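You operate a simulated robot arm through the tools that you are given. There is no shell and no other tool. Be economical: measure what you need, move in short steps, check, and stop when the job is done.

Carry out the task below with a simulated robot arm. There is one attempt and no reset: what you move stays moved.

## Task
Put one of the silver one-peg blocks from the top of the drum stand on the top of the air bench. Take the thick gold ring on the top of the grey bench and put it away on the machine end of the tool bench. Push the packing bench drawer shut. Open the bolts drawer, take the small brass cup from the top of the packing bench and put it in the inside of the bolts drawer and shut the drawer again. Fetch the orange bracket and set it on the middle of the orange cart top. Stack the banded copper blanks labelled "LOT 23" from the top of the packing bench on top of the banded copper blanks marked "LOT 25". Put the long steel bracket on the steel bench top behind the trays. Any order will do. Set down upright: silver one-peg block, orange bracket.

Only the result counts: the job must be done as asked and must still hold three seconds after the hand-in. Knocking over, shifting, dropping, spilling or breaking anything else fails it.

## Robot
A 5-joint arm with a three-finger gripper on a trunk, on a base that drives. Base frame: it is fixed to the floor where the robot stands at the start and does not move with it; the origin is under the middle of the robot, x ahead of it, y to its left, z up; the surface under the hand at the start is at about z = 0.62. Units: m, degrees, N and s.
With the tool pointing down near the work surface it reaches from about 0.32 to 0.66 m from the robot's upright axis, wherever it stands. Its first joint turns from -166.0 to 166.0 degrees. Places, roughly: banded copper blanks [2.25, -10.5, 0.75]; bolts drawer [-0.7, -10.9, 0.6]; inside of the bolts drawer [-0.7, -11, 0.6]; long steel bracket (9x4x3 cm) [-2.9, -11.2, 0.8]; machine end of the tool bench [-2.2, -11.2, 0.8]; middle of the orange cart top [-0.2, -11, 0.7]; orange bracket (7x4x6 cm) [2.3, -10.5, 0.9]; packing bench drawer [2, -8.7, 0.7]; silver one-peg block [0.5, 0.25, 0.75]; small brass cup (5x5x4 cm) [2.3, -9.3, 0.9]; steel bench top behind the trays [-0.9, -7.5, 0.8]; thick gold ring (3x3x3 cm) [-2.5, 0.4, 0.9]; top of the air bench (72x22 cm) [0.66, -0.64, 0.82]. The tool tilts only in the upright plane through the base axis and itself; it spins freely about its own axis. Payload 1.37 kg.
Tool frame: the origin (TCP) lies between the finger pads and is the grasp point; the fingertips stand 0.016 m ahead of it; z points along the fingers, y is the line along which they close. Largest opening 0.101 m; the body of the gripper starts 0.082 m behind the TCP.
Orientation is that of the tool frame in the base frame, as a unit quaternion [w, x, y, z]. With the fingers straight down and closing along the base's y, the tool's x points along the base's -x, its y along +y and its z along -z.

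## Interface
- The arm moves only by the tool play_rows. Its arguments are lists of equal length, an entry for each row: "offset": the shift along the base's x, y, z in units of 40 mm (1.0 is 40 mm), a list of three; "turn": the turn, a rotation vector about the base's x, y, z in units of 4 degrees (1.0 is 4 degrees), a list of three; "claw": the opening, from 0 (shut) to 1 (fully open). In form: {"offset": [[tx, ty, tz], ...], "turn": [[rx, ry, rz], ...], "claw": [claw, ...]}. A call has 1 to 20 rows; each row shifts and turns the commanded pose from where the row before left it. A call with a number of a shift or a turn outside -1 to 1 is refused whole. A row lasts 0.2 s, in which the tool goes at most 0.05 m and 8.6 degrees; a call with a longer step from one row to the next is refused whole, and so is a gripper value outside its range. Where a pose cannot be reached the arm comes as near as it can. A force on the tool above 40 N (or 10 N above the force at the start of the call, whichever is more), or a blocked arm, ends the call early, and 0.2 s more pass. Each finger travels about 0.045 m/s and halts on what it meets, pressing with about 25 N; the grip force reading is that of the motor and also rises with nothing between the fingers. The clock runs only during rows and for 0.2 s after the last one: add rows that do not move to give the fingers time. It gives the time, the measured TCP pose, the force on the tool (base axes), the opening and the grip force at its end, in the units of the frame above (readings bear some noise), with the torque about the TCP (base axes, N m) and any sound that the robot's microphone picked up.
- Cameras (640 x 400 px; columns grow to the right, rows downward): "scene" is now at [0.0131, 0.1474, 1.4033]; the picture's right is [-0.36, -0.93, 0.00], its down [-0.71, 0.28, -0.65] and it looks along [0.61, -0.24, -0.76] (base axes); focal length 256 px, centre (320, 200). "wrist" rides on the gripper at [0.072, 0.02, -0.104] in the tool frame; the picture's right is [-0.26, 0.96, 0.00], its down [-0.76, -0.21, -0.62] and it looks along [-0.60, -0.16, 0.78] (tool axes); focal length 265 px, centre (320, 200). There is no depth. A picture from a camera that has moved, and an enlarged one, comes with that camera's place and axes in the base frame and with its lens.
- camera(camera): a new picture of that camera. No time passes.
- lift_body(by): slides the trunk up (or, below 0, down) by that many m; the arm and the scene camera ride with it, the base frame stays. It gives what a move gives, with no picture.
- roll_base(legs): drives the robot by 1 to 6 legs, each [ahead, left, turn to the left] in m, m and degrees, along the robot's own axes; the way and the turn of a leg run together, so that a leg with both is an arc; at most 1.5 m and 180 degrees a leg. The arm and the cameras ride along, it lands a little off, and it stops where it bumps. It gives what a move gives.
- turn_head(pan, tilt): turns the head with the scene camera to pan (to the left, within 155 degrees either way) and tilt (down, from -29 to 69), counted from straight ahead of the robot. It gives what a move gives.
- close_up(camera, box): a new picture of the part [left, top, right, bottom] of that camera's present view, enlarged. No time passes.
- finish_job(): hands the job in; it is judged then, once.

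Go step by step. Nothing tells you exact positions but the pictures and the camera data: compare them with the known pose of the tool, close in by small moves and look again before you grip or let go. The budget is 217 turns and 202 pictures, counting those below and the enlarged ones. Unless the task says otherwise, let go and move clear before handing in.

The tools are called after "Emit:" as name(argument=value, ...) on one line, values as JSON. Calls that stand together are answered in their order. play_rows: Moves the arm, as the interface text tells. Its arguments: {"type":"object","properties":{"offset":{"type":"array"},"turn":{"type":"array"},"claw":{"type":"array"}},"required":["offset","turn","claw"]} The other tools are called the same way: lift_body (by) slides the trunk up or down; roll_base (legs) drives the base; turn_head (pan, tilt) turns the head that bears the scene camera; camera (camera) takes a picture; close_up (camera, box) takes an enlarged picture of a part of a camera's view; finish_job () hands the job in.

At the start:

```text
clock: 0.0
position: [0.3656, -0.0326, 1.0508]
tool_rot: [0.0, 0.001, 1.0, 0.0]
wrist_force: [0.2, 0.0, 0.9]
moment: [0.02, 0.02, -0.02]
finger_gap: 0.1008
finger_force: 0.0
trunk travel left (down, up): [-0.35, 0.24]
robot x, y, heading: [0.0028, 0.0013, 0.2]
head pan, tilt: [-21.4, 49.3]
```

scene: 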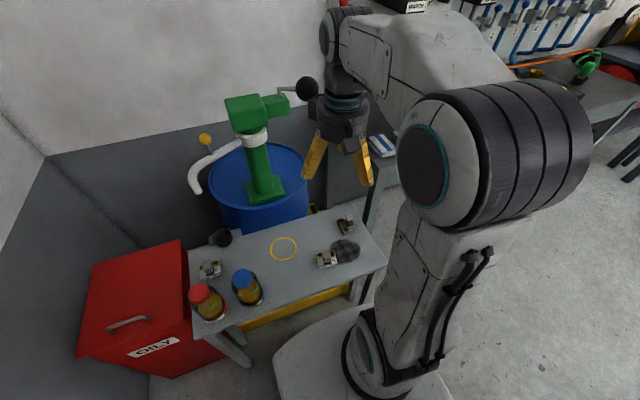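
wrist: 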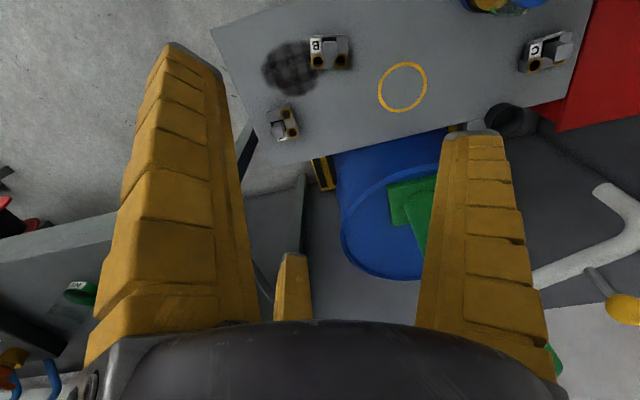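

I see a small table by a blue drum with three small silver blocks, labelled B, C and one more. I'll look closer at them first.

Emit:
close_up(camera="wrist", box=[220, 0, 420, 150])

Emit:
close_up(camera="wrist", box=[440, 0, 640, 150])

Emit:
close_up(camera="scene", box=[180, 200, 400, 320])

```text
2.67 times, centred on (320, 75) of wrist
camera zoom: at [0.2946, -0.0128, 1.1533], right [0.26, 0.96, 0.0], down [0.76, -0.21, 0.62], along [0.6, -0.16, -0.78], focal length 708 px, centre (320, 533)
```

zoom: 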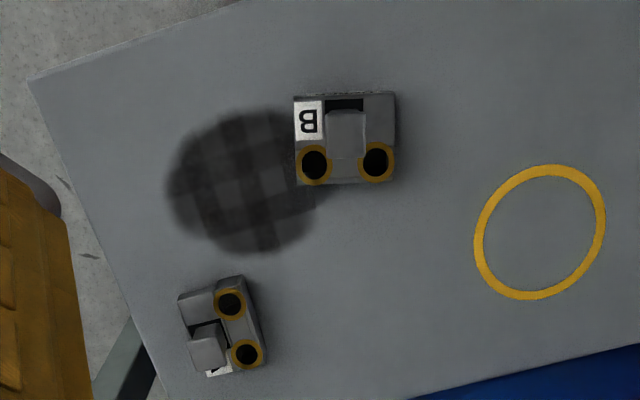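

```text
2.67 times, centred on (540, 75) of wrist
camera zoom: at [0.2946, -0.0128, 1.1533], right [0.26, 0.96, 0.0], down [0.76, -0.21, 0.62], along [0.6, -0.16, -0.78], focal length 708 px, centre (-267, 533)
```

zoom: 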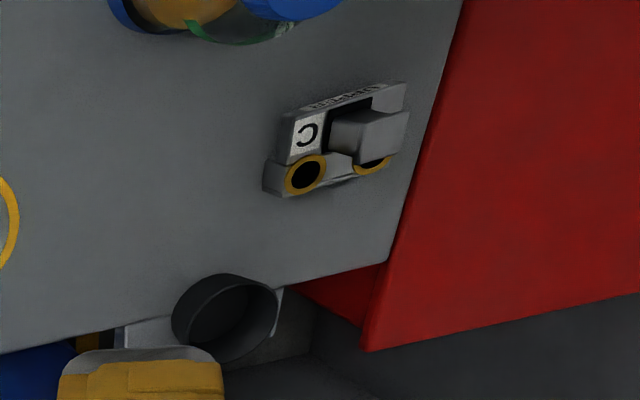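

```text
2.91 times, centred on (290, 260) of scene
camera zoom: at [0.0131, 0.1474, 1.4033], right [-0.36, -0.93, 0.0], down [-0.71, 0.28, -0.65], along [0.61, -0.24, -0.76], focal length 746 px, centre (407, 26)
```

zoom: 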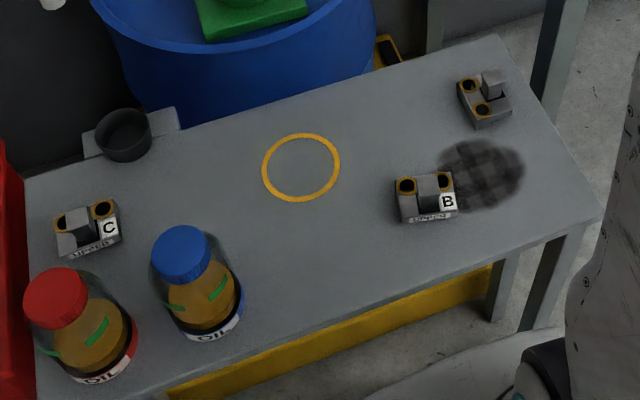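

Block B lies about straight below the hand at (0.38, -0.015). Next I look right towards the air bench.

Emit:
turn_head(pan=-60, tilt=35)

Emit:
camera(camera="scene")

```text
clock: 1.1
position: [0.3666, -0.0327, 1.0495]
tool_rot: [-0.001, 0.001, 1.0, -0.001]
wrist_force: [0.4, 0.4, 0.5]
moment: [0.02, 0.06, -0.01]
finger_gap: 0.1008
finger_force: 0.1
trunk travel left (down, up): [-0.35, 0.24]
robot x, y, heading: [0.0012, 0.0005, -0.2]
head pan, tilt: [-60.0, 35.0]
```

```text
196 pictures are left
camera scene: at [-0.0152, 0.0994, 1.424], right [-0.87, -0.5, 0.0], down [-0.29, 0.5, -0.82], along [0.41, -0.71, -0.57], focal length 256 px, centre (320, 200)
```

scene: 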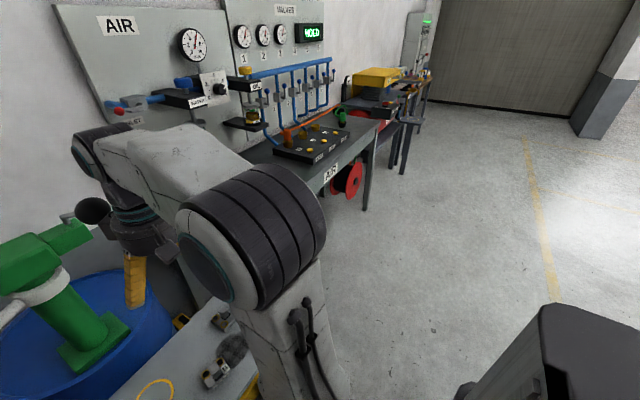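

The air bench is beyond the arm on the right. I'll lower the hand over block B with a 12° turn and check.

Emit:
play_rows(offset=[[0.26, 0.44, -1], [0, 0, -1], [0, 0, -1], [0, 0, -1], [0, 0, -1], [0, 0, -1], [0, 0, -1], [0, 0, -0.3]], turn=[[0, 0, -1], [0, 0, -1], [0, 0, -1], [0, 0, 0], [0, 0, 0], [0, 0, 0], [0, 0, 0], [0, 0, 0]], claw=[1, 1, 1, 1, 1, 1, 1, 1])

Emit:
camera(camera="wrist")

```text
clock: 2.9
position: [0.3772, -0.0158, 0.7555]
tool_rot: [-0.001, 0.104, 0.995, -0.001]
wrist_force: [-0.4, 0.1, -0.1]
moment: [0.0, -0.03, 0.01]
finger_gap: 0.1003
finger_force: 0.0
trunk travel left (down, up): [-0.35, 0.24]
robot x, y, heading: [-0.0005, -0.0006, -0.2]
head pan, tilt: [-60.0, 35.0]
```

```text
195 pictures are left
camera wrist: at [0.3109, 0.0191, 0.8606], right [0.46, 0.89, 0.0], down [0.7, -0.36, 0.62], along [0.55, -0.29, -0.78], focal length 265 px, centre (320, 200)
```

wrist: 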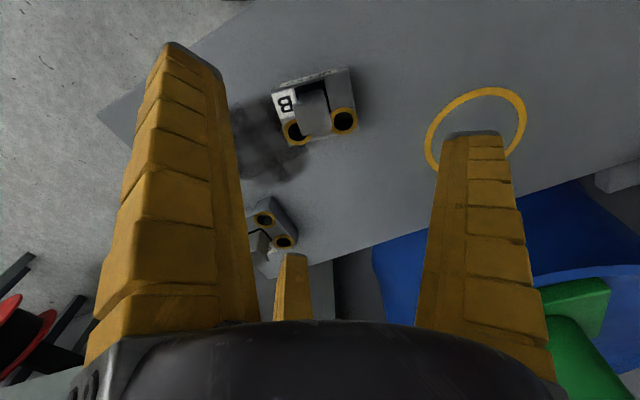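

The block is nearly under the hand; I enlarge to measure it precisely.

Emit:
close_up(camera="wrist", box=[240, 50, 400, 150])

Emit:
camera(camera="scene")

```text
4.00 times, centred on (320, 100) of wrist
camera zoom: at [0.3109, 0.0191, 0.8606], right [0.46, 0.89, 0.0], down [0.7, -0.36, 0.62], along [0.55, -0.29, -0.78], focal length 1062 px, centre (320, 600)
```

zoom: 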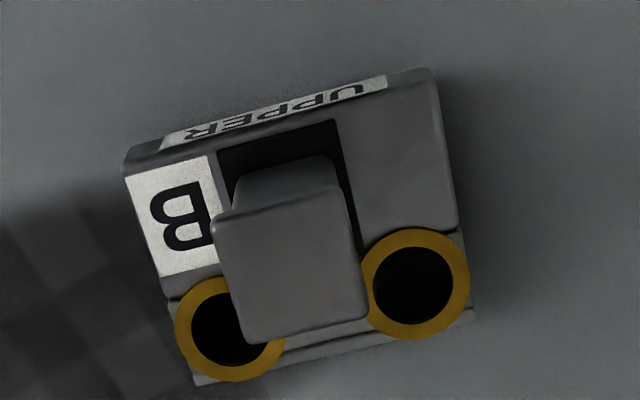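

```text
193 pictures are left
camera scene: at [-0.015, 0.0994, 1.424], right [-0.87, -0.5, 0.0], down [-0.29, 0.5, -0.82], along [0.41, -0.71, -0.57], focal length 256 px, centre (320, 200)
```

scene: 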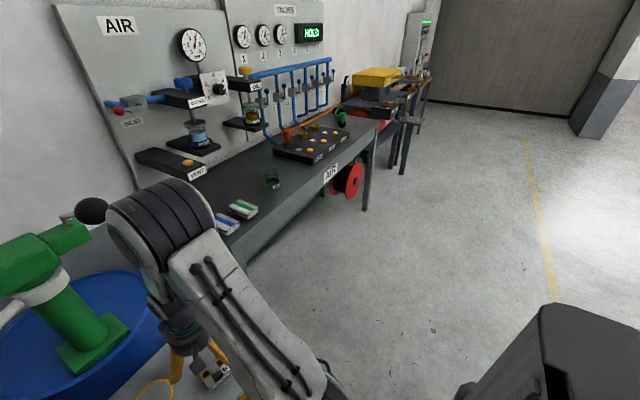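

Block centre estimates to (0.376, -0.019), ~5.6 cm long. Lowering to grip height.

Emit:
play_rows(offset=[[0, -0.1, -1], [0, 0, -1], [0, 0, -0.5]], turn=[[0, 0, -0.5], [0, 0, 0], [0, 0, 0]], claw=[1, 1, 1])

Emit:
camera(camera="wrist")

Emit:
close_up(camera="scene", box=[120, 310, 280, 400])

```text
clock: 3.6
position: [0.377, -0.0188, 0.6583]
tool_rot: [0.0, 0.121, 0.993, 0.0]
wrist_force: [0.5, -0.3, 0.2]
moment: [0.0, -0.01, 0.04]
finger_gap: 0.1005
finger_force: 0.0
trunk travel left (down, up): [-0.35, 0.24]
robot x, y, heading: [-0.005, -0.0038, -0.0]
head pan, tilt: [-60.0, 35.0]
```

```text
192 pictures are left
camera wrist: at [0.312, 0.0174, 0.7616], right [0.49, 0.87, 0.0], down [0.68, -0.38, 0.62], along [0.54, -0.3, -0.78], focal length 265 px, centre (320, 200)
```

wrist: 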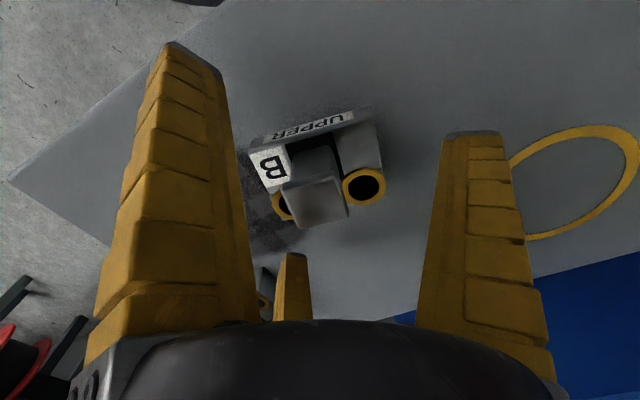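

```text
4.00 times, centred on (200, 355) of scene
camera zoom: at [-0.015, 0.0994, 1.4241], right [-0.87, -0.5, 0.0], down [-0.29, 0.5, -0.82], along [0.41, -0.71, -0.57], focal length 1025 px, centre (800, -420)
```

zoom: 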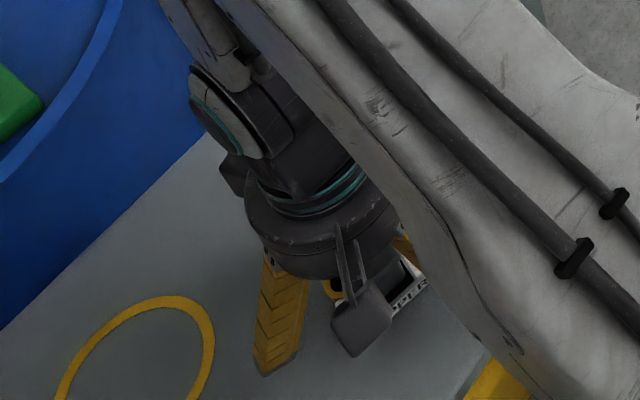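

The block sits between the fingers. I lower a little more and close.

Emit:
play_rows(offset=[[0, 0, -0.2], [0, 0, -0.15], [0, 0, 0], [0, 0, 0], [0, 0, 0], [0, 0, 0], [0, 0, 0]], turn=[[0, 0, 0], [0, 0, 0], [0, 0, 0], [0, 0, 0], [0, 0, 0], [0, 0, 0], [0, 0, 0]], claw=[1, 1, 0.3, 0.3, 0.3, 0.3, 0.3])

Emit:
camera(camera="wrist")

```text
clock: 5.2
position: [0.3767, -0.0185, 0.6435]
tool_rot: [0.0, 0.122, 0.993, 0.0]
wrist_force: [2.3, 1.5, 2.5]
moment: [0.11, -0.08, -0.01]
finger_gap: 0.0571
finger_force: 24.9
trunk travel left (down, up): [-0.35, 0.24]
robot x, y, heading: [-0.0016, 0.0038, -0.3]
head pan, tilt: [-60.0, 35.0]
```

```text
190 pictures are left
camera wrist: at [0.3121, 0.0175, 0.7476], right [0.49, 0.87, 0.0], down [0.68, -0.38, 0.62], along [0.54, -0.3, -0.78], focal length 265 px, centre (320, 200)
```

wrist: 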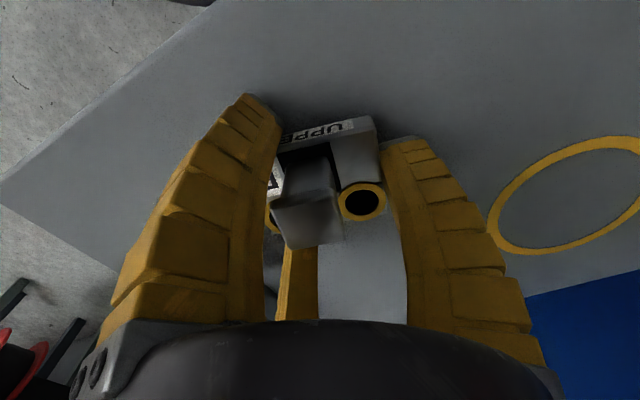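

Gripped at 57 mm. Lift high, then drive sideways to face the air bench.

Emit:
play_rows(offset=[[0, 0, 1], [0, 0, 1], [0, 0, 1], [0, 0, 1], [0, 0, 1], [0, 0, 1], [0, 0, 1], [0, 0, 1], [0, 0, 1], [0, 0, 1]], turn=[[0, 0, 0], [0, 0, 0], [0, 0, 0], [0, 0, 0], [0, 0, 0], [0, 0, 0], [0, 0, 0], [0, 0, 0], [0, 0, 0], [0, 0, 0]], claw=[0.3, 0.3, 0.3, 0.3, 0.3, 0.3, 0.3, 0.3, 0.3, 0.3])

Emit:
roll_base(legs=[[0, -0.65, 0]])

Emit:
turn_head(pan=0, tilt=45)

Emit:
camera(camera="scene")

Emit:
camera(camera="wrist")

```text
clock: 7.5
position: [0.3724, -0.0167, 1.0352]
tool_rot: [-0.017, 0.121, 0.992, -0.002]
wrist_force: [-3.9, -1.6, -13.9]
moment: [-0.08, 0.18, -0.02]
finger_gap: 0.0562
finger_force: 25.1
trunk travel left (down, up): [-0.35, 0.24]
robot x, y, heading: [-0.001, -0.0028, 0.1]
head pan, tilt: [-60.0, 35.0]
stopped in row 10: the force on the tool passed its limit at 48 N (the readings are from after the stop); the commanded pose is now the measured one
```

```text
clock: 11.1
position: [0.3699, -0.6679, 1.0369]
tool_rot: [-0.014, 0.125, 0.992, 0.0]
wrist_force: [1.0, 0.6, -4.1]
moment: [0.05, -0.01, 0.04]
finger_gap: 0.0562
finger_force: 25.4
trunk travel left (down, up): [-0.35, 0.24]
robot x, y, heading: [-0.0045, -0.6473, -0.2]
head pan, tilt: [-60.0, 35.0]
```

```text
clock: 12.4
position: [0.3717, -0.6674, 1.0362]
tool_rot: [-0.014, 0.123, 0.992, -0.001]
wrist_force: [-0.3, -0.7, -3.3]
moment: [0.05, 0.0, 0.0]
finger_gap: 0.056
finger_force: 24.3
trunk travel left (down, up): [-0.35, 0.24]
robot x, y, heading: [-0.0054, -0.6507, -0.4]
head pan, tilt: [0.0, 45.0]
```

```text
189 pictures are left
camera scene: at [0.0213, -0.473, 1.4092], right [-0.01, -1.0, 0.0], down [-0.71, 0.0, -0.71], along [0.71, 0.0, -0.71], focal length 256 px, centre (320, 200)
```

scene: 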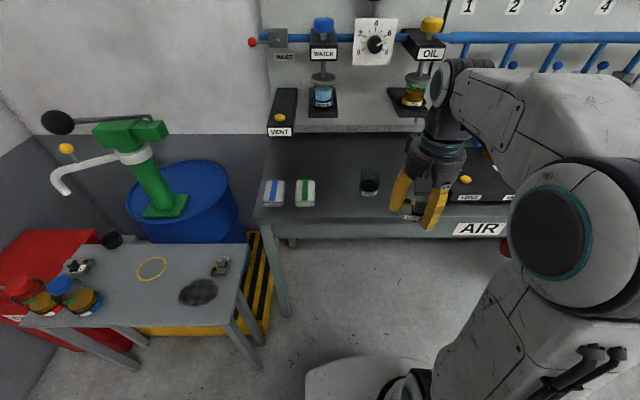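

```text
188 pictures are left
camera wrist: at [0.3082, -0.6317, 1.1426], right [0.49, 0.87, -0.01], down [0.7, -0.39, 0.6], along [0.52, -0.31, -0.8], focal length 265 px, centre (320, 200)
```

wrist: 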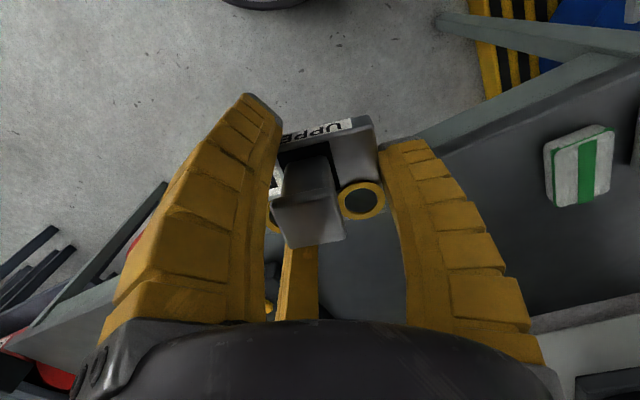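

The free spot on the air bench is between the green box (y≈-0.42) and the glass (y≈-0.64). I drive closer and bring the block above (0.62, -0.535).

Emit:
roll_base(legs=[[0.1, 0.08, 0]])

Emit:
play_rows(offset=[[0.7, 0.2, -0.5], [0.7, 0.2, -0.5], [0.7, 0.2, -0.5], [0.7, 0.2, -0.5]], turn=[[0, 0, 1], [0, 0, 1], [0, 0, 1], [0, 0, 0.5]], claw=[0.3, 0.3, 0.3, 0.3])

Emit:
camera(camera="scene")

Emit:
camera(camera="wrist")

```text
clock: 13.7
position: [0.4714, -0.5884, 1.0371]
tool_rot: [-0.014, 0.124, 0.992, -0.002]
wrist_force: [-0.1, 0.3, -3.0]
moment: [0.01, 0.02, 0.02]
finger_gap: 0.0561
finger_force: 24.6
trunk travel left (down, up): [-0.35, 0.24]
robot x, y, heading: [0.0992, -0.5689, 0.1]
head pan, tilt: [0.0, 45.0]
```

```text
clock: 14.7
position: [0.5819, -0.5574, 0.9559]
tool_rot: [-0.014, 0.001, 1.0, 0.0]
wrist_force: [-0.7, -0.1, -3.5]
moment: [0.02, -0.01, 0.0]
finger_gap: 0.0562
finger_force: 25.0
trunk travel left (down, up): [-0.35, 0.24]
robot x, y, heading: [0.0983, -0.5671, 0.0]
head pan, tilt: [0.0, 45.0]
```

```text
187 pictures are left
camera scene: at [0.1225, -0.3939, 1.4092], right [-0.01, -1.0, 0.0], down [-0.71, 0.0, -0.71], along [0.71, 0.0, -0.71], focal length 256 px, centre (320, 200)
```

scene: 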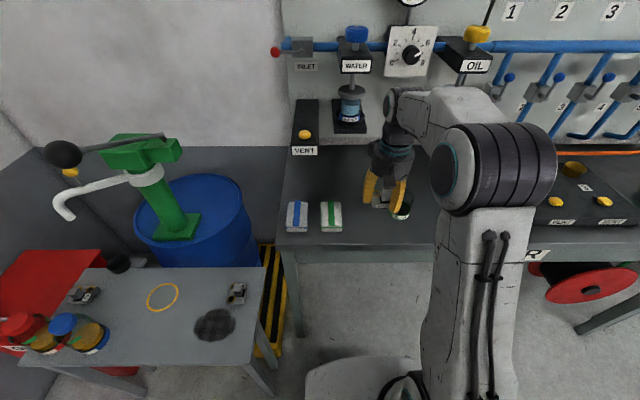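

```text
186 pictures are left
camera wrist: at [0.5145, -0.5368, 1.0621], right [0.27, 0.96, -0.01], down [0.77, -0.21, 0.6], along [0.58, -0.17, -0.8], focal length 265 px, centre (320, 200)
```

wrist: 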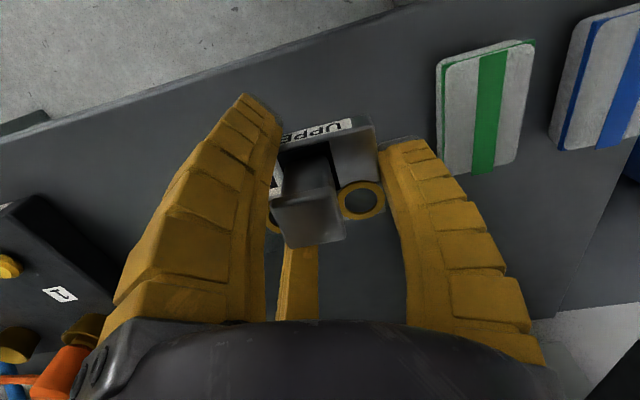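

I correct the slight tilt and go to just above the spot.

Emit:
play_rows(offset=[[0.55, 0.25, -0.6], [0.55, 0.25, -0.6], [0, 0, -0.8]], turn=[[0, -0.4, 0], [0, 0, 0], [0, 0, 0]], claw=[0.3, 0.3, 0.3])

Emit:
camera(camera="wrist")

Emit:
close_up(camera="scene", box=[280, 130, 440, 240])

```text
clock: 15.5
position: [0.6278, -0.5378, 0.8762]
tool_rot: [0.0, 0.002, 1.0, 0.001]
wrist_force: [-0.1, -0.7, -3.7]
moment: [0.0, -0.04, 0.01]
finger_gap: 0.0564
finger_force: 24.7
trunk travel left (down, up): [-0.35, 0.24]
robot x, y, heading: [0.1007, -0.571, -0.1]
head pan, tilt: [0.0, 45.0]
```

```text
185 pictures are left
camera wrist: at [0.5558, -0.517, 0.9803], right [0.27, 0.96, 0.0], down [0.75, -0.21, 0.62], along [0.6, -0.17, -0.78], focal length 265 px, centre (320, 200)
```

wrist: 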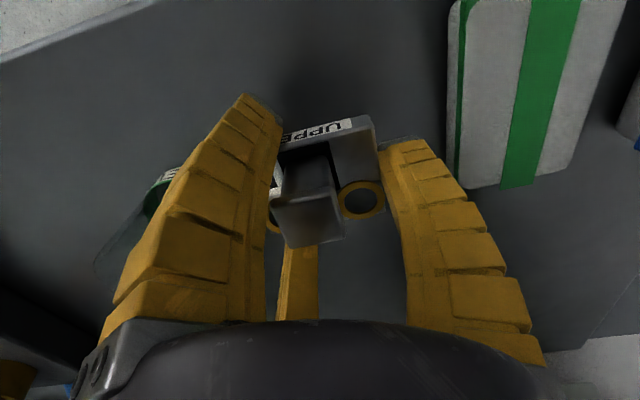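

```text
3.64 times, centred on (360, 185) of scene
camera zoom: at [0.1223, -0.3939, 1.4092], right [-0.01, -1.0, 0.0], down [-0.71, 0.0, -0.71], along [0.71, 0.0, -0.71], focal length 932 px, centre (174, 254)
```

zoom: 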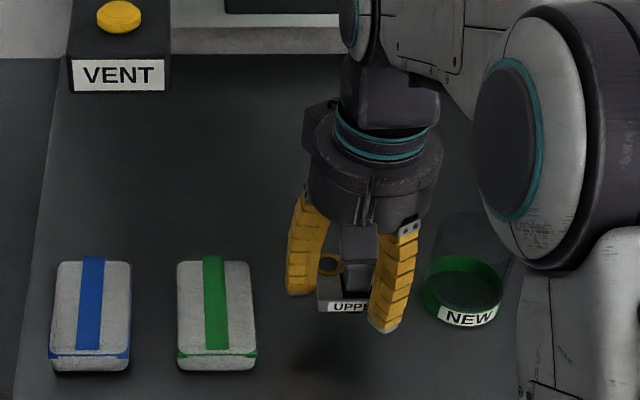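

Clear on both sides. Lowering gently to contact.

Emit:
play_rows(offset=[[0, 0.05, -0.4], [0, 0, -0.2], [0, 0, -0.1], [0, 0, -0.1], [0, 0, -0.1], [0, 0, -0.1]], turn=[[0, 0, 0], [0, 0, 0], [0, 0, 0], [0, 0, 0], [0, 0, 0], [0, 0, 0]], claw=[0.3, 0.3, 0.3, 0.3, 0.3, 0.3])

Emit:
close_up(camera="scene", box=[280, 130, 440, 240])

```text
clock: 16.9
position: [0.6267, -0.5358, 0.8384]
tool_rot: [0.002, 0.001, 1.0, 0.001]
wrist_force: [3.4, 0.4, 13.1]
moment: [-0.46, -0.04, 0.05]
finger_gap: 0.0581
finger_force: 20.8
trunk travel left (down, up): [-0.35, 0.24]
robot x, y, heading: [0.0996, -0.5643, -0.1]
head pan, tilt: [0.0, 45.0]
```

```text
3.64 times, centred on (360, 185) of scene
camera zoom: at [0.1209, -0.3941, 1.4094], right [-0.01, -1.0, 0.0], down [-0.71, 0.0, -0.71], along [0.71, 0.0, -0.71], focal length 932 px, centre (174, 254)
```

zoom: 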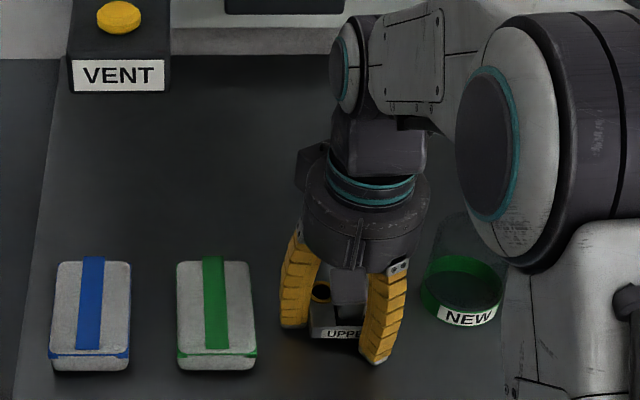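

Contact felt (13 N up). Release by a little, then rise.

Emit:
play_rows(offset=[[0, 0, 0], [0, 0, 0], [0, 0, 0], [0, 0, 0], [0, 0, 0.3], [0, 0, 0.5], [0, 0, 1], [0, 0, 1], [0, 0, 1]], turn=[[0, 0, 0], [0, 0, 0], [0, 0, 0], [0, 0, 0], [0, 0, 0], [0, 0, 0], [0, 0, 0], [0, 0, 0], [0, 0, 0]], claw=[0.72, 0.72, 0.72, 0.72, 0.72, 0.72, 0.72, 0.72, 0.72])

Emit:
close_up(camera="scene", box=[280, 130, 440, 240])

Emit:
camera(camera="wrist")

```text
clock: 18.9
position: [0.6262, -0.5348, 0.9894]
tool_rot: [0.0, 0.003, 1.0, 0.0]
wrist_force: [-0.2, 0.1, -0.1]
moment: [0.01, -0.01, -0.02]
finger_gap: 0.0755
finger_force: 2.5
trunk travel left (down, up): [-0.35, 0.24]
robot x, y, heading: [0.0987, -0.5675, -0.5]
head pan, tilt: [0.0, 45.0]
```

```text
3.64 times, centred on (360, 185) of scene
camera zoom: at [0.1218, -0.394, 1.4092], right [-0.01, -1.0, 0.0], down [-0.71, 0.0, -0.71], along [0.71, 0.0, -0.71], focal length 932 px, centre (174, 254)
```

zoom: 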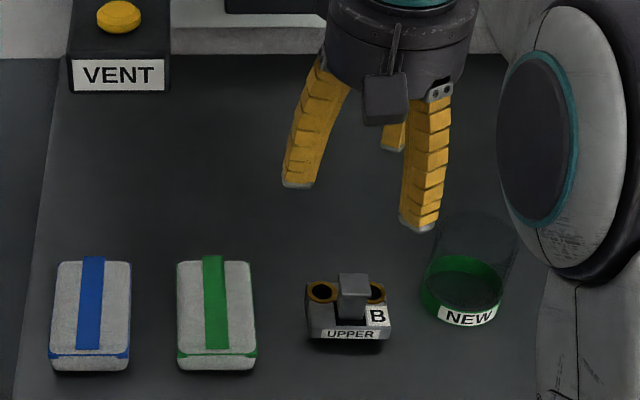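

```text
181 pictures are left
camera wrist: at [0.5546, -0.5153, 1.0933], right [0.27, 0.96, 0.0], down [0.76, -0.21, 0.62], along [0.6, -0.17, -0.78], focal length 265 px, centre (320, 200)
```

wrist: 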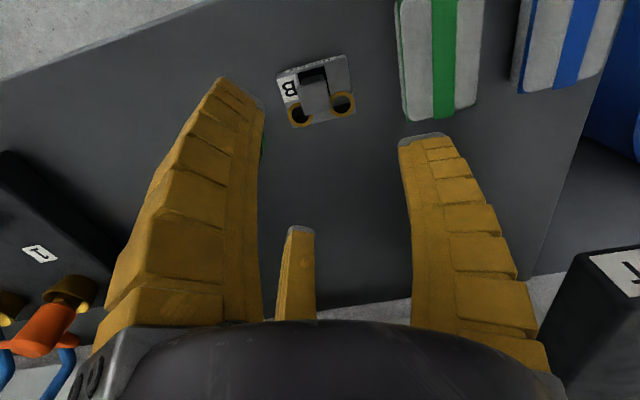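

The block stands on the air bench. Next the ring behind me: retract arm and look back.

Emit:
play_rows(offset=[[-1, 0, 0.2], [-1, 0, 0], [-1, 0, 0], [-1, 0, 0], [-1, 0, 0]], turn=[[0, 0, 0], [0, 0, 0], [0, 0, 0], [0, 0, 0], [0, 0, 0]], claw=[0.72, 0.72, 0.72, 1, 1])

Emit:
turn_head(pan=150, tilt=20)

Emit:
camera(camera="scene")

Emit:
turn_head(pan=-130, tilt=20)

Emit:
camera(camera="scene")

```text
clock: 20.1
position: [0.4252, -0.5346, 0.9975]
tool_rot: [0.001, 0.003, 1.0, 0.0]
wrist_force: [0.2, 0.4, -0.3]
moment: [-0.02, 0.02, -0.01]
finger_gap: 0.1007
finger_force: 0.0
trunk travel left (down, up): [-0.35, 0.24]
robot x, y, heading: [0.0976, -0.5679, -0.1]
head pan, tilt: [0.0, 45.0]
```

```text
clock: 22.5
position: [0.4265, -0.5364, 0.9976]
tool_rot: [0.0, 0.003, 1.0, 0.001]
wrist_force: [-0.1, -0.6, -1.1]
moment: [0.03, -0.02, -0.02]
finger_gap: 0.1007
finger_force: 0.1
trunk travel left (down, up): [-0.35, 0.24]
robot x, y, heading: [0.0955, -0.5702, -0.2]
head pan, tilt: [150.0, 20.0]
```

```text
180 pictures are left
camera scene: at [-0.0399, -0.3465, 1.4478], right [0.5, 0.86, 0.0], down [0.3, -0.17, -0.94], along [-0.81, 0.47, -0.34], focal length 256 px, centre (320, 200)
```

scene: 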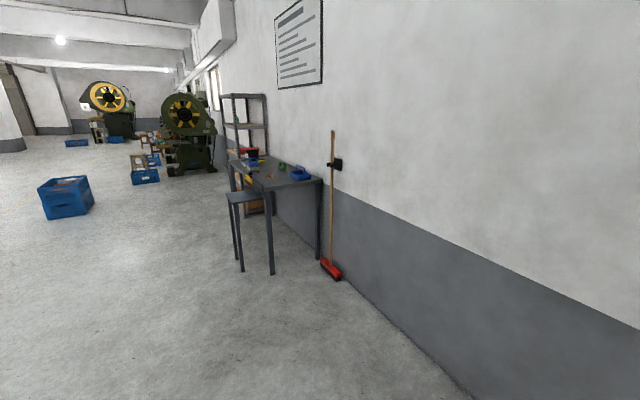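

```text
clock: 26.3
position: [0.4275, -0.5353, 0.9986]
tool_rot: [0.0, 0.003, 1.0, 0.0]
wrist_force: [0.2, -0.5, 1.0]
moment: [-0.01, -0.01, 0.02]
finger_gap: 0.1007
finger_force: 0.0
trunk travel left (down, up): [-0.35, 0.24]
robot x, y, heading: [0.1003, -0.571, -0.4]
head pan, tilt: [-130.0, 20.0]
```

```text
179 pictures are left
camera scene: at [-0.0198, -0.4646, 1.4479], right [-0.76, 0.65, 0.0], down [0.22, 0.26, -0.94], along [-0.61, -0.72, -0.34], focal length 256 px, centre (320, 200)
```

scene: 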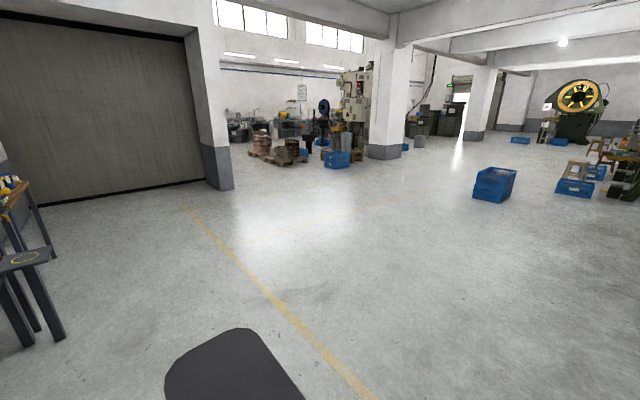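

Open floor behind. I back up to the grey bench by the wall and turn to face it.

Emit:
roll_base(legs=[[-1.2, 0, 0], [-1.2, 0, 0], [0, 0, 90]])

Emit:
turn_head(pan=0, tilt=30)

Emit:
camera(camera="scene")

```text
clock: 41.8
position: [-2.3152, -0.2334, 0.9973]
tool_rot: [0.0, -0.701, 0.713, 0.0]
wrist_force: [0.3, 0.0, 0.3]
moment: [-0.01, 0.01, -0.01]
finger_gap: 0.1004
finger_force: 0.1
trunk travel left (down, up): [-0.35, 0.24]
robot x, y, heading: [-2.2843, -0.5602, 89.2]
head pan, tilt: [-130.0, 20.0]
```

```text
clock: 43.9
position: [-2.3162, -0.2335, 0.9962]
tool_rot: [0.0, -0.702, 0.712, 0.0]
wrist_force: [0.5, -0.3, 0.1]
moment: [0.01, -0.02, 0.01]
finger_gap: 0.1008
finger_force: 0.2
trunk travel left (down, up): [-0.35, 0.24]
robot x, y, heading: [-2.2848, -0.5571, 89.1]
head pan, tilt: [0.0, 30.0]
```

```text
178 pictures are left
camera scene: at [-2.4588, -0.528, 1.4318], right [1.0, -0.02, 0.0], down [-0.01, -0.5, -0.87], along [0.01, 0.87, -0.5], focal length 256 px, centre (320, 200)
```

scene: 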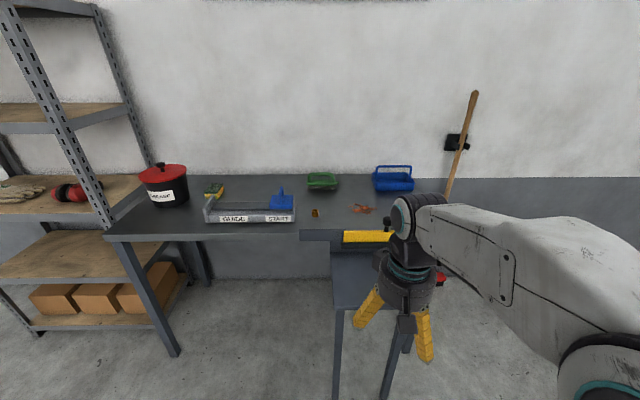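

Emit:
close_up(camera="scene", box=[200, 160, 420, 260])

```text
2.91 times, centred on (310, 210) of scene
camera zoom: at [-2.4588, -0.528, 1.4318], right [1.0, -0.02, 0.0], down [-0.01, -0.5, -0.87], along [0.01, 0.87, -0.5], focal length 746 px, centre (349, 171)
```

zoom: 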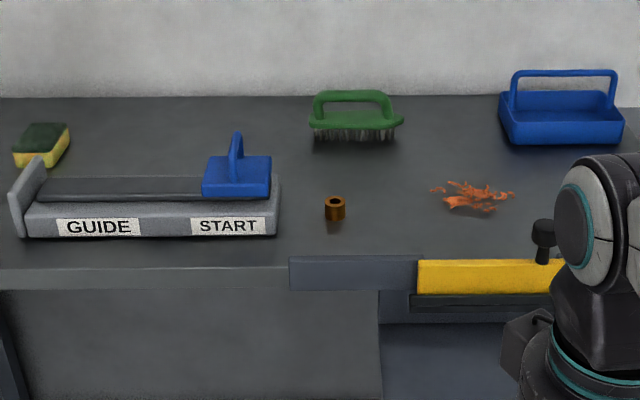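

The gold ring is at about (-2.47, 0.35) on the bench; a stool stands in front at right, so I approach from the left of it.

Emit:
roll_base(legs=[[0, 0.44, 0.8], [0.37, 0, 0]])

Emit:
turn_head(pan=-20, tilt=45)

Emit:
camera(camera="scene")

Emit:
camera(camera="wrist")

```text
clock: 48.5
position: [-2.7564, 0.1394, 0.9969]
tool_rot: [0.0, -0.706, 0.708, -0.001]
wrist_force: [0.3, -0.7, 0.1]
moment: [0.02, -0.01, 0.05]
finger_gap: 0.1007
finger_force: 0.1
trunk travel left (down, up): [-0.35, 0.24]
robot x, y, heading: [-2.7219, -0.1908, 89.9]
head pan, tilt: [0.0, 30.0]
```

```text
clock: 49.4
position: [-2.756, 0.1386, 0.9969]
tool_rot: [0.001, -0.706, 0.708, 0.0]
wrist_force: [-0.6, -0.1, 0.0]
moment: [-0.01, -0.01, -0.01]
finger_gap: 0.1004
finger_force: 0.0
trunk travel left (down, up): [-0.35, 0.24]
robot x, y, heading: [-2.7199, -0.1911, 89.7]
head pan, tilt: [-20.0, 45.0]
```

```text
176 pictures are left
camera scene: at [-2.8682, -0.1717, 1.4092], right [0.94, -0.34, 0.0], down [-0.24, -0.66, -0.71], along [0.24, 0.66, -0.71], focal length 256 px, centre (320, 200)
```

scene: 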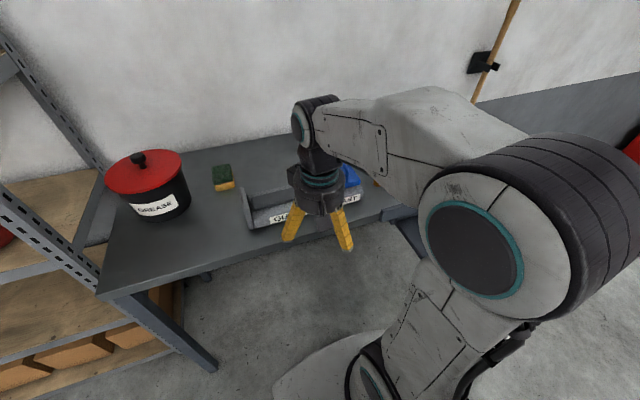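

```text
175 pictures are left
camera wrist: at [-2.7762, 0.0663, 1.1015], right [-0.96, 0.27, 0.0], down [0.21, 0.76, 0.62], along [0.17, 0.6, -0.78], focal length 265 px, centre (320, 200)
```

wrist: 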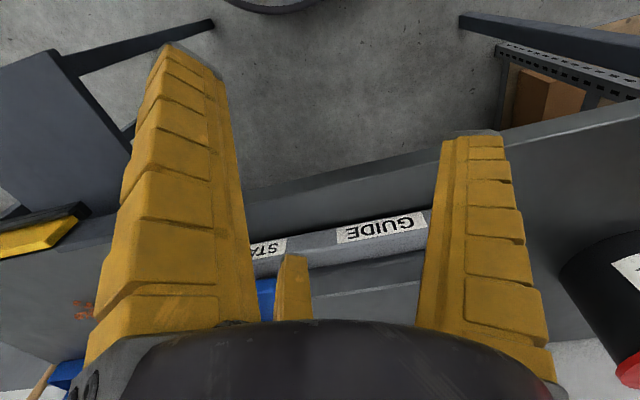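

Moving the hand above the ring.

Emit:
play_rows(offset=[[0.9, 0.5, 0], [0.9, 0.5, 0], [0.9, 0.5, 0], [0.9, 0.5, 0], [0.9, 0.5, 0], [0.9, 0.5, 0], [0.9, 0.5, 0], [0.9, 0.5, 0]], turn=[[0, 0, 0], [0, 0, 0], [0, 0, 0], [0, 0, 0], [0, 0, 0], [0, 0, 0], [0, 0, 0], [0, 0, 0]], claw=[1, 1, 1, 1, 1, 1, 1, 1])

Emit:
camera(camera="wrist")

Emit:
camera(camera="scene")

```text
clock: 51.2
position: [-2.4665, 0.2992, 0.9967]
tool_rot: [-0.001, -0.706, 0.708, 0.0]
wrist_force: [-0.5, -0.3, 0.8]
moment: [0.0, 0.01, 0.0]
finger_gap: 0.1007
finger_force: 0.1
trunk travel left (down, up): [-0.35, 0.24]
robot x, y, heading: [-2.7188, -0.1851, 90.0]
head pan, tilt: [-20.0, 45.0]
```

```text
174 pictures are left
camera wrist: at [-2.4865, 0.227, 1.1004], right [-0.96, 0.27, 0.0], down [0.21, 0.76, 0.62], along [0.17, 0.6, -0.79], focal length 265 px, centre (320, 200)
```

wrist: 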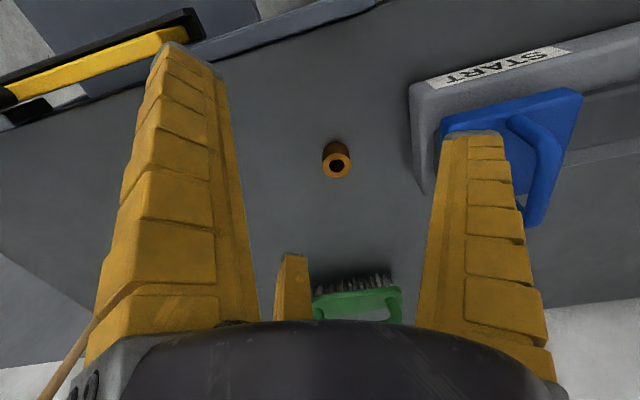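

```text
173 pictures are left
camera scene: at [-2.8677, -0.1713, 1.4092], right [0.94, -0.35, 0.0], down [-0.24, -0.66, -0.71], along [0.24, 0.66, -0.71], focal length 256 px, centre (320, 200)
```

scene: 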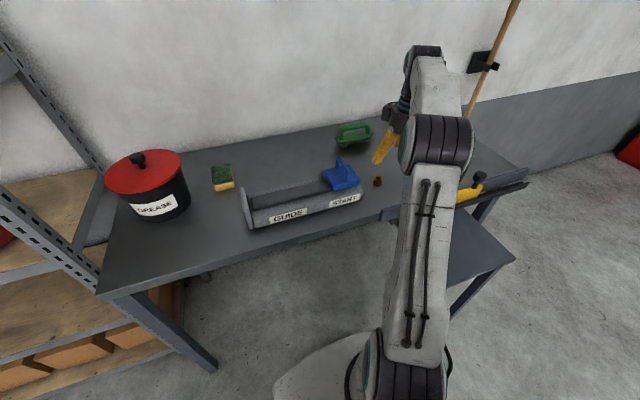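

Ring about (-2.465, 0.36). Moving closer to refine.

Emit:
play_rows(offset=[[0, 0.7, -0.8], [0, 0.8, -0.9]], turn=[[0, 0, 0], [0, 0, 0]], claw=[0.75, 0.75])

Emit:
camera(camera="wrist")

Emit:
close_up(camera="scene", box=[320, 120, 440, 220])

```text
clock: 51.8
position: [-2.4675, 0.361, 0.9282]
tool_rot: [0.001, -0.706, 0.708, 0.001]
wrist_force: [0.9, -0.6, 0.0]
moment: [-0.05, -0.02, 0.02]
finger_gap: 0.0785
finger_force: 1.8
trunk travel left (down, up): [-0.35, 0.24]
robot x, y, heading: [-2.7219, -0.19, 89.8]
head pan, tilt: [-20.0, 45.0]
```

```text
172 pictures are left
camera wrist: at [-2.4882, 0.2876, 1.0326], right [-0.96, 0.27, 0.0], down [0.21, 0.76, 0.62], along [0.17, 0.6, -0.78], focal length 265 px, centre (320, 200)
```

wrist: 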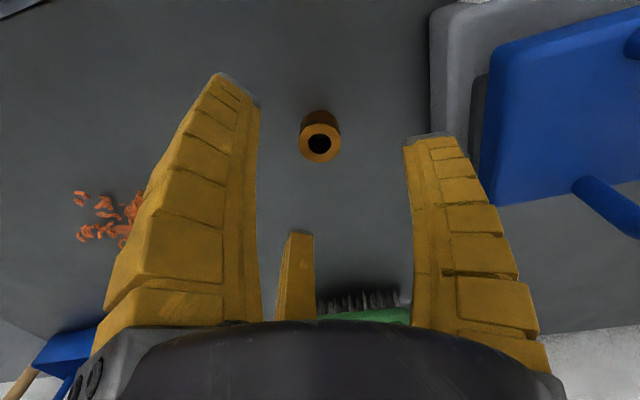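

```text
4.00 times, centred on (380, 170) of scene
camera zoom: at [-2.8678, -0.171, 1.4093], right [0.94, -0.35, 0.0], down [-0.24, -0.66, -0.71], along [0.24, 0.66, -0.71], focal length 1025 px, centre (80, 320)
```

zoom: 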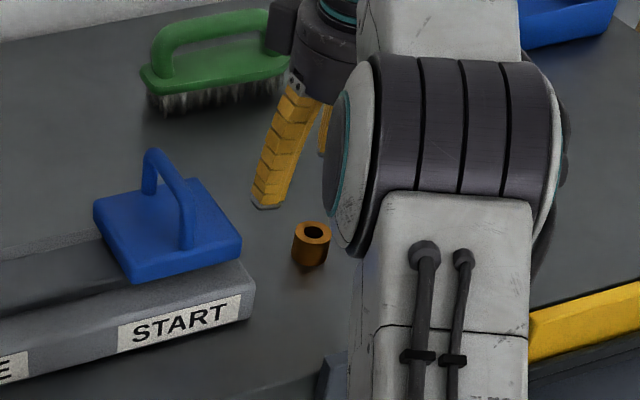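

Ring centre is (-2.466, 0.364), top z≈0.87. Descend and grip.

Emit:
play_rows(offset=[[0.03, 0.07, -0.8], [0, 0, -0.6], [0, 0, -0.25], [0, 0, 0], [0, 0, 0], [0, 0, 0], [0, 0, 0], [0, 0, 0]], turn=[[0, 0, 0], [0, 0, 0], [0, 0, 0], [0, 0, 0], [0, 0, 0], [0, 0, 0], [0, 0, 0], [0, 0, 0]], claw=[0.75, 0.75, 0.75, 0.05, 0.05, 0.05, 0.05, 0.05])

Emit:
camera(camera="wrist")

```text
clock: 53.6
position: [-2.4673, 0.3601, 0.8625]
tool_rot: [0.001, -0.706, 0.708, 0.001]
wrist_force: [0.8, -0.4, 5.0]
moment: [0.06, -0.05, -0.02]
finger_gap: 0.0239
finger_force: 25.3
trunk travel left (down, up): [-0.35, 0.24]
robot x, y, heading: [-2.7184, -0.1908, 89.6]
head pan, tilt: [-20.0, 45.0]
```

```text
170 pictures are left
camera wrist: at [-2.4873, 0.2892, 0.9678], right [-0.96, 0.27, 0.0], down [0.21, 0.75, 0.62], along [0.17, 0.6, -0.78], focal length 265 px, centre (320, 200)
```

wrist: 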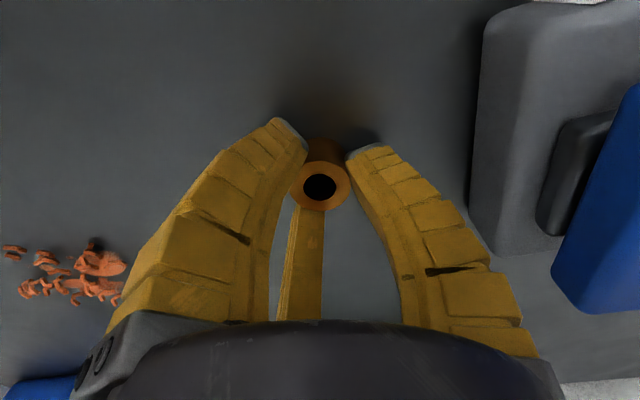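

Ring held. Lift, retract, and back away; then look towards the far area (-y).

Emit:
play_rows(offset=[[0, 0, 0.5], [0, 0, 1], [0, 0, 1], [0, 0, 1], [-0.8, -0.8, 0], [-0.8, -0.8, 0], [-0.8, -0.8, 0], [-0.8, -0.8, 0], [-0.8, -0.8, 0]], turn=[[0, 0, 0], [0, 0, 0], [0, 0, 0], [0, 0, 0], [0, 0, 0], [0, 0, 0], [0, 0, 0], [0, 0, 0], [0, 0, 0]], claw=[0.05, 0.05, 0.05, 0.05, 0.05, 0.05, 0.05, 0.05, 0.05])

Emit:
roll_base(legs=[[-0.8, 0, 0], [0, 0, 180]])

Emit:
turn_head(pan=0, tilt=10)

Emit:
camera(camera="scene")

Emit:
turn_head(pan=50, tilt=10)

Emit:
camera(camera="scene")

```text
clock: 55.6
position: [-2.6347, 0.1858, 0.9946]
tool_rot: [0.0, -0.706, 0.708, 0.0]
wrist_force: [0.0, -0.2, 0.0]
moment: [-0.01, 0.02, -0.01]
finger_gap: 0.0224
finger_force: 25.0
out of reach, approached as far as the arm can: row 4
trunk travel left (down, up): [-0.35, 0.24]
robot x, y, heading: [-2.7232, -0.1933, 89.7]
head pan, tilt: [-20.0, 45.0]
```

```text
clock: 67.2
position: [-2.8132, -1.3636, 0.9946]
tool_rot: [0.0, 0.71, 0.704, 0.0]
wrist_force: [0.3, -0.4, -0.9]
moment: [0.0, -0.03, 0.04]
finger_gap: 0.0224
finger_force: 25.0
trunk travel left (down, up): [-0.35, 0.24]
robot x, y, heading: [-2.7253, -0.9927, -90.6]
head pan, tilt: [-20.0, 45.0]
```

```text
clock: 68.2
position: [-2.813, -1.3635, 0.9942]
tool_rot: [0.0, 0.711, 0.704, 0.0]
wrist_force: [0.2, 0.0, -0.1]
moment: [-0.01, 0.0, -0.02]
finger_gap: 0.0224
finger_force: 25.1
trunk travel left (down, up): [-0.35, 0.24]
robot x, y, heading: [-2.7264, -0.9879, -90.7]
head pan, tilt: [0.0, 10.0]
```

```text
169 pictures are left
camera scene: at [-2.5483, -1.0236, 1.4641], right [-1.0, 0.01, 0.0], down [0.0, 0.17, -0.98], along [-0.01, -0.98, -0.17], focal length 256 px, centre (320, 200)
```

scene: 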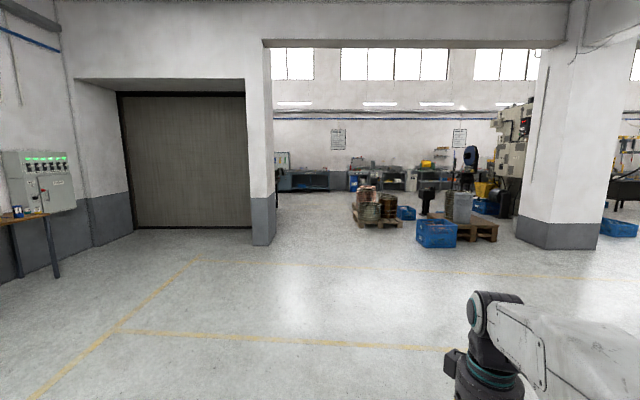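

```text
clock: 69.4
position: [-2.8137, -1.365, 0.9944]
tool_rot: [0.0, 0.71, 0.704, 0.0]
wrist_force: [-0.1, -0.4, -0.8]
moment: [-0.02, -0.01, 0.0]
finger_gap: 0.0221
finger_force: 24.5
trunk travel left (down, up): [-0.35, 0.24]
robot x, y, heading: [-2.7233, -0.9905, -90.3]
head pan, tilt: [50.0, 10.0]
```

```text
168 pictures are left
camera scene: at [-2.4768, -0.9911, 1.4641], right [-0.65, -0.76, 0.0], down [-0.13, 0.11, -0.98], along [0.75, -0.64, -0.17], focal length 256 px, centre (320, 200)
```

scene: 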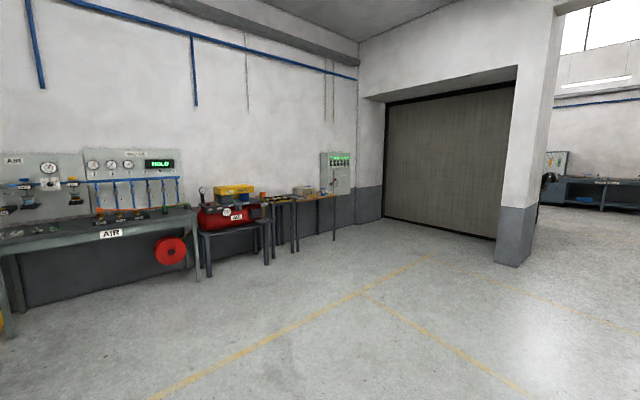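

The way lies between the left pillar (x≈-1.6) and the pallets (x≈-3.2). I drive along x≈-2.45.

Emit:
roll_base(legs=[[1.5, 0.28, 0], [1.5, 0, 0], [1.4, 0, 0]])

Emit:
turn_head(pan=0, tilt=12)

Emit:
camera(camera="scene")

Emit:
turn_head(pan=60, tilt=12)

Emit:
camera(camera="scene")

```text
refused: leg 1 is longer than a leg can be; nothing moved
```

```text
clock: 70.5
position: [-2.8139, -1.3632, 0.9946]
tool_rot: [0.0, 0.71, 0.704, 0.0]
wrist_force: [-0.1, -0.2, -0.9]
moment: [0.0, -0.01, 0.0]
finger_gap: 0.0221
finger_force: 25.5
trunk travel left (down, up): [-0.35, 0.24]
robot x, y, heading: [-2.7236, -0.9898, -90.6]
head pan, tilt: [0.0, 12.0]
```

```text
167 pictures are left
camera scene: at [-2.5482, -1.0238, 1.4609], right [-1.0, 0.01, 0.0], down [0.0, 0.21, -0.98], along [-0.01, -0.98, -0.21], focal length 256 px, centre (320, 200)
```

scene: 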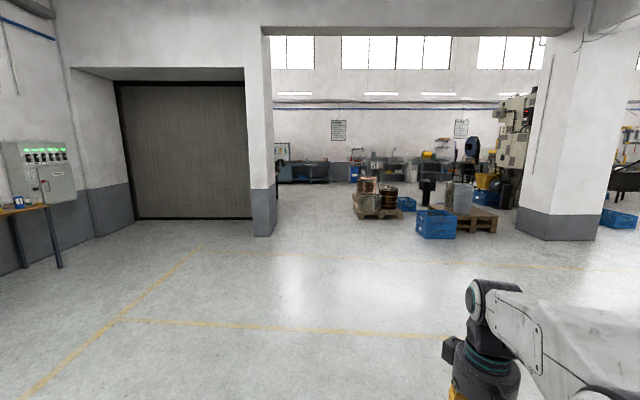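

```text
clock: 71.8
position: [-2.8141, -1.3632, 0.9954]
tool_rot: [0.001, 0.71, 0.704, 0.0]
wrist_force: [0.6, 0.8, -1.6]
moment: [0.01, 0.0, 0.02]
finger_gap: 0.022
finger_force: 24.9
trunk travel left (down, up): [-0.35, 0.24]
robot x, y, heading: [-2.7247, -0.9898, -90.6]
head pan, tilt: [60.0, 12.0]
```

```text
166 pictures are left
camera scene: at [-2.4671, -0.978, 1.4609], right [-0.51, -0.86, 0.0], down [-0.18, 0.11, -0.98], along [0.84, -0.5, -0.21], focal length 256 px, centre (320, 200)
```

scene: 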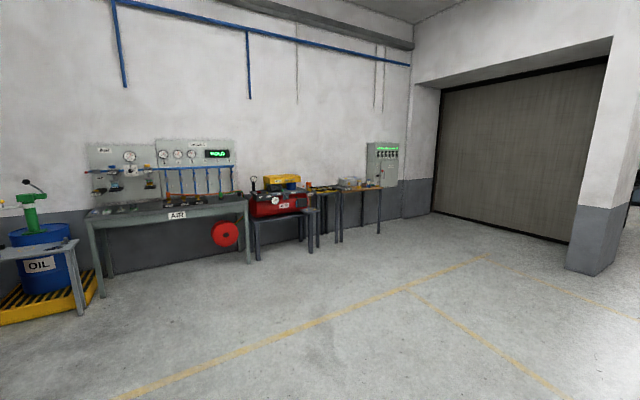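

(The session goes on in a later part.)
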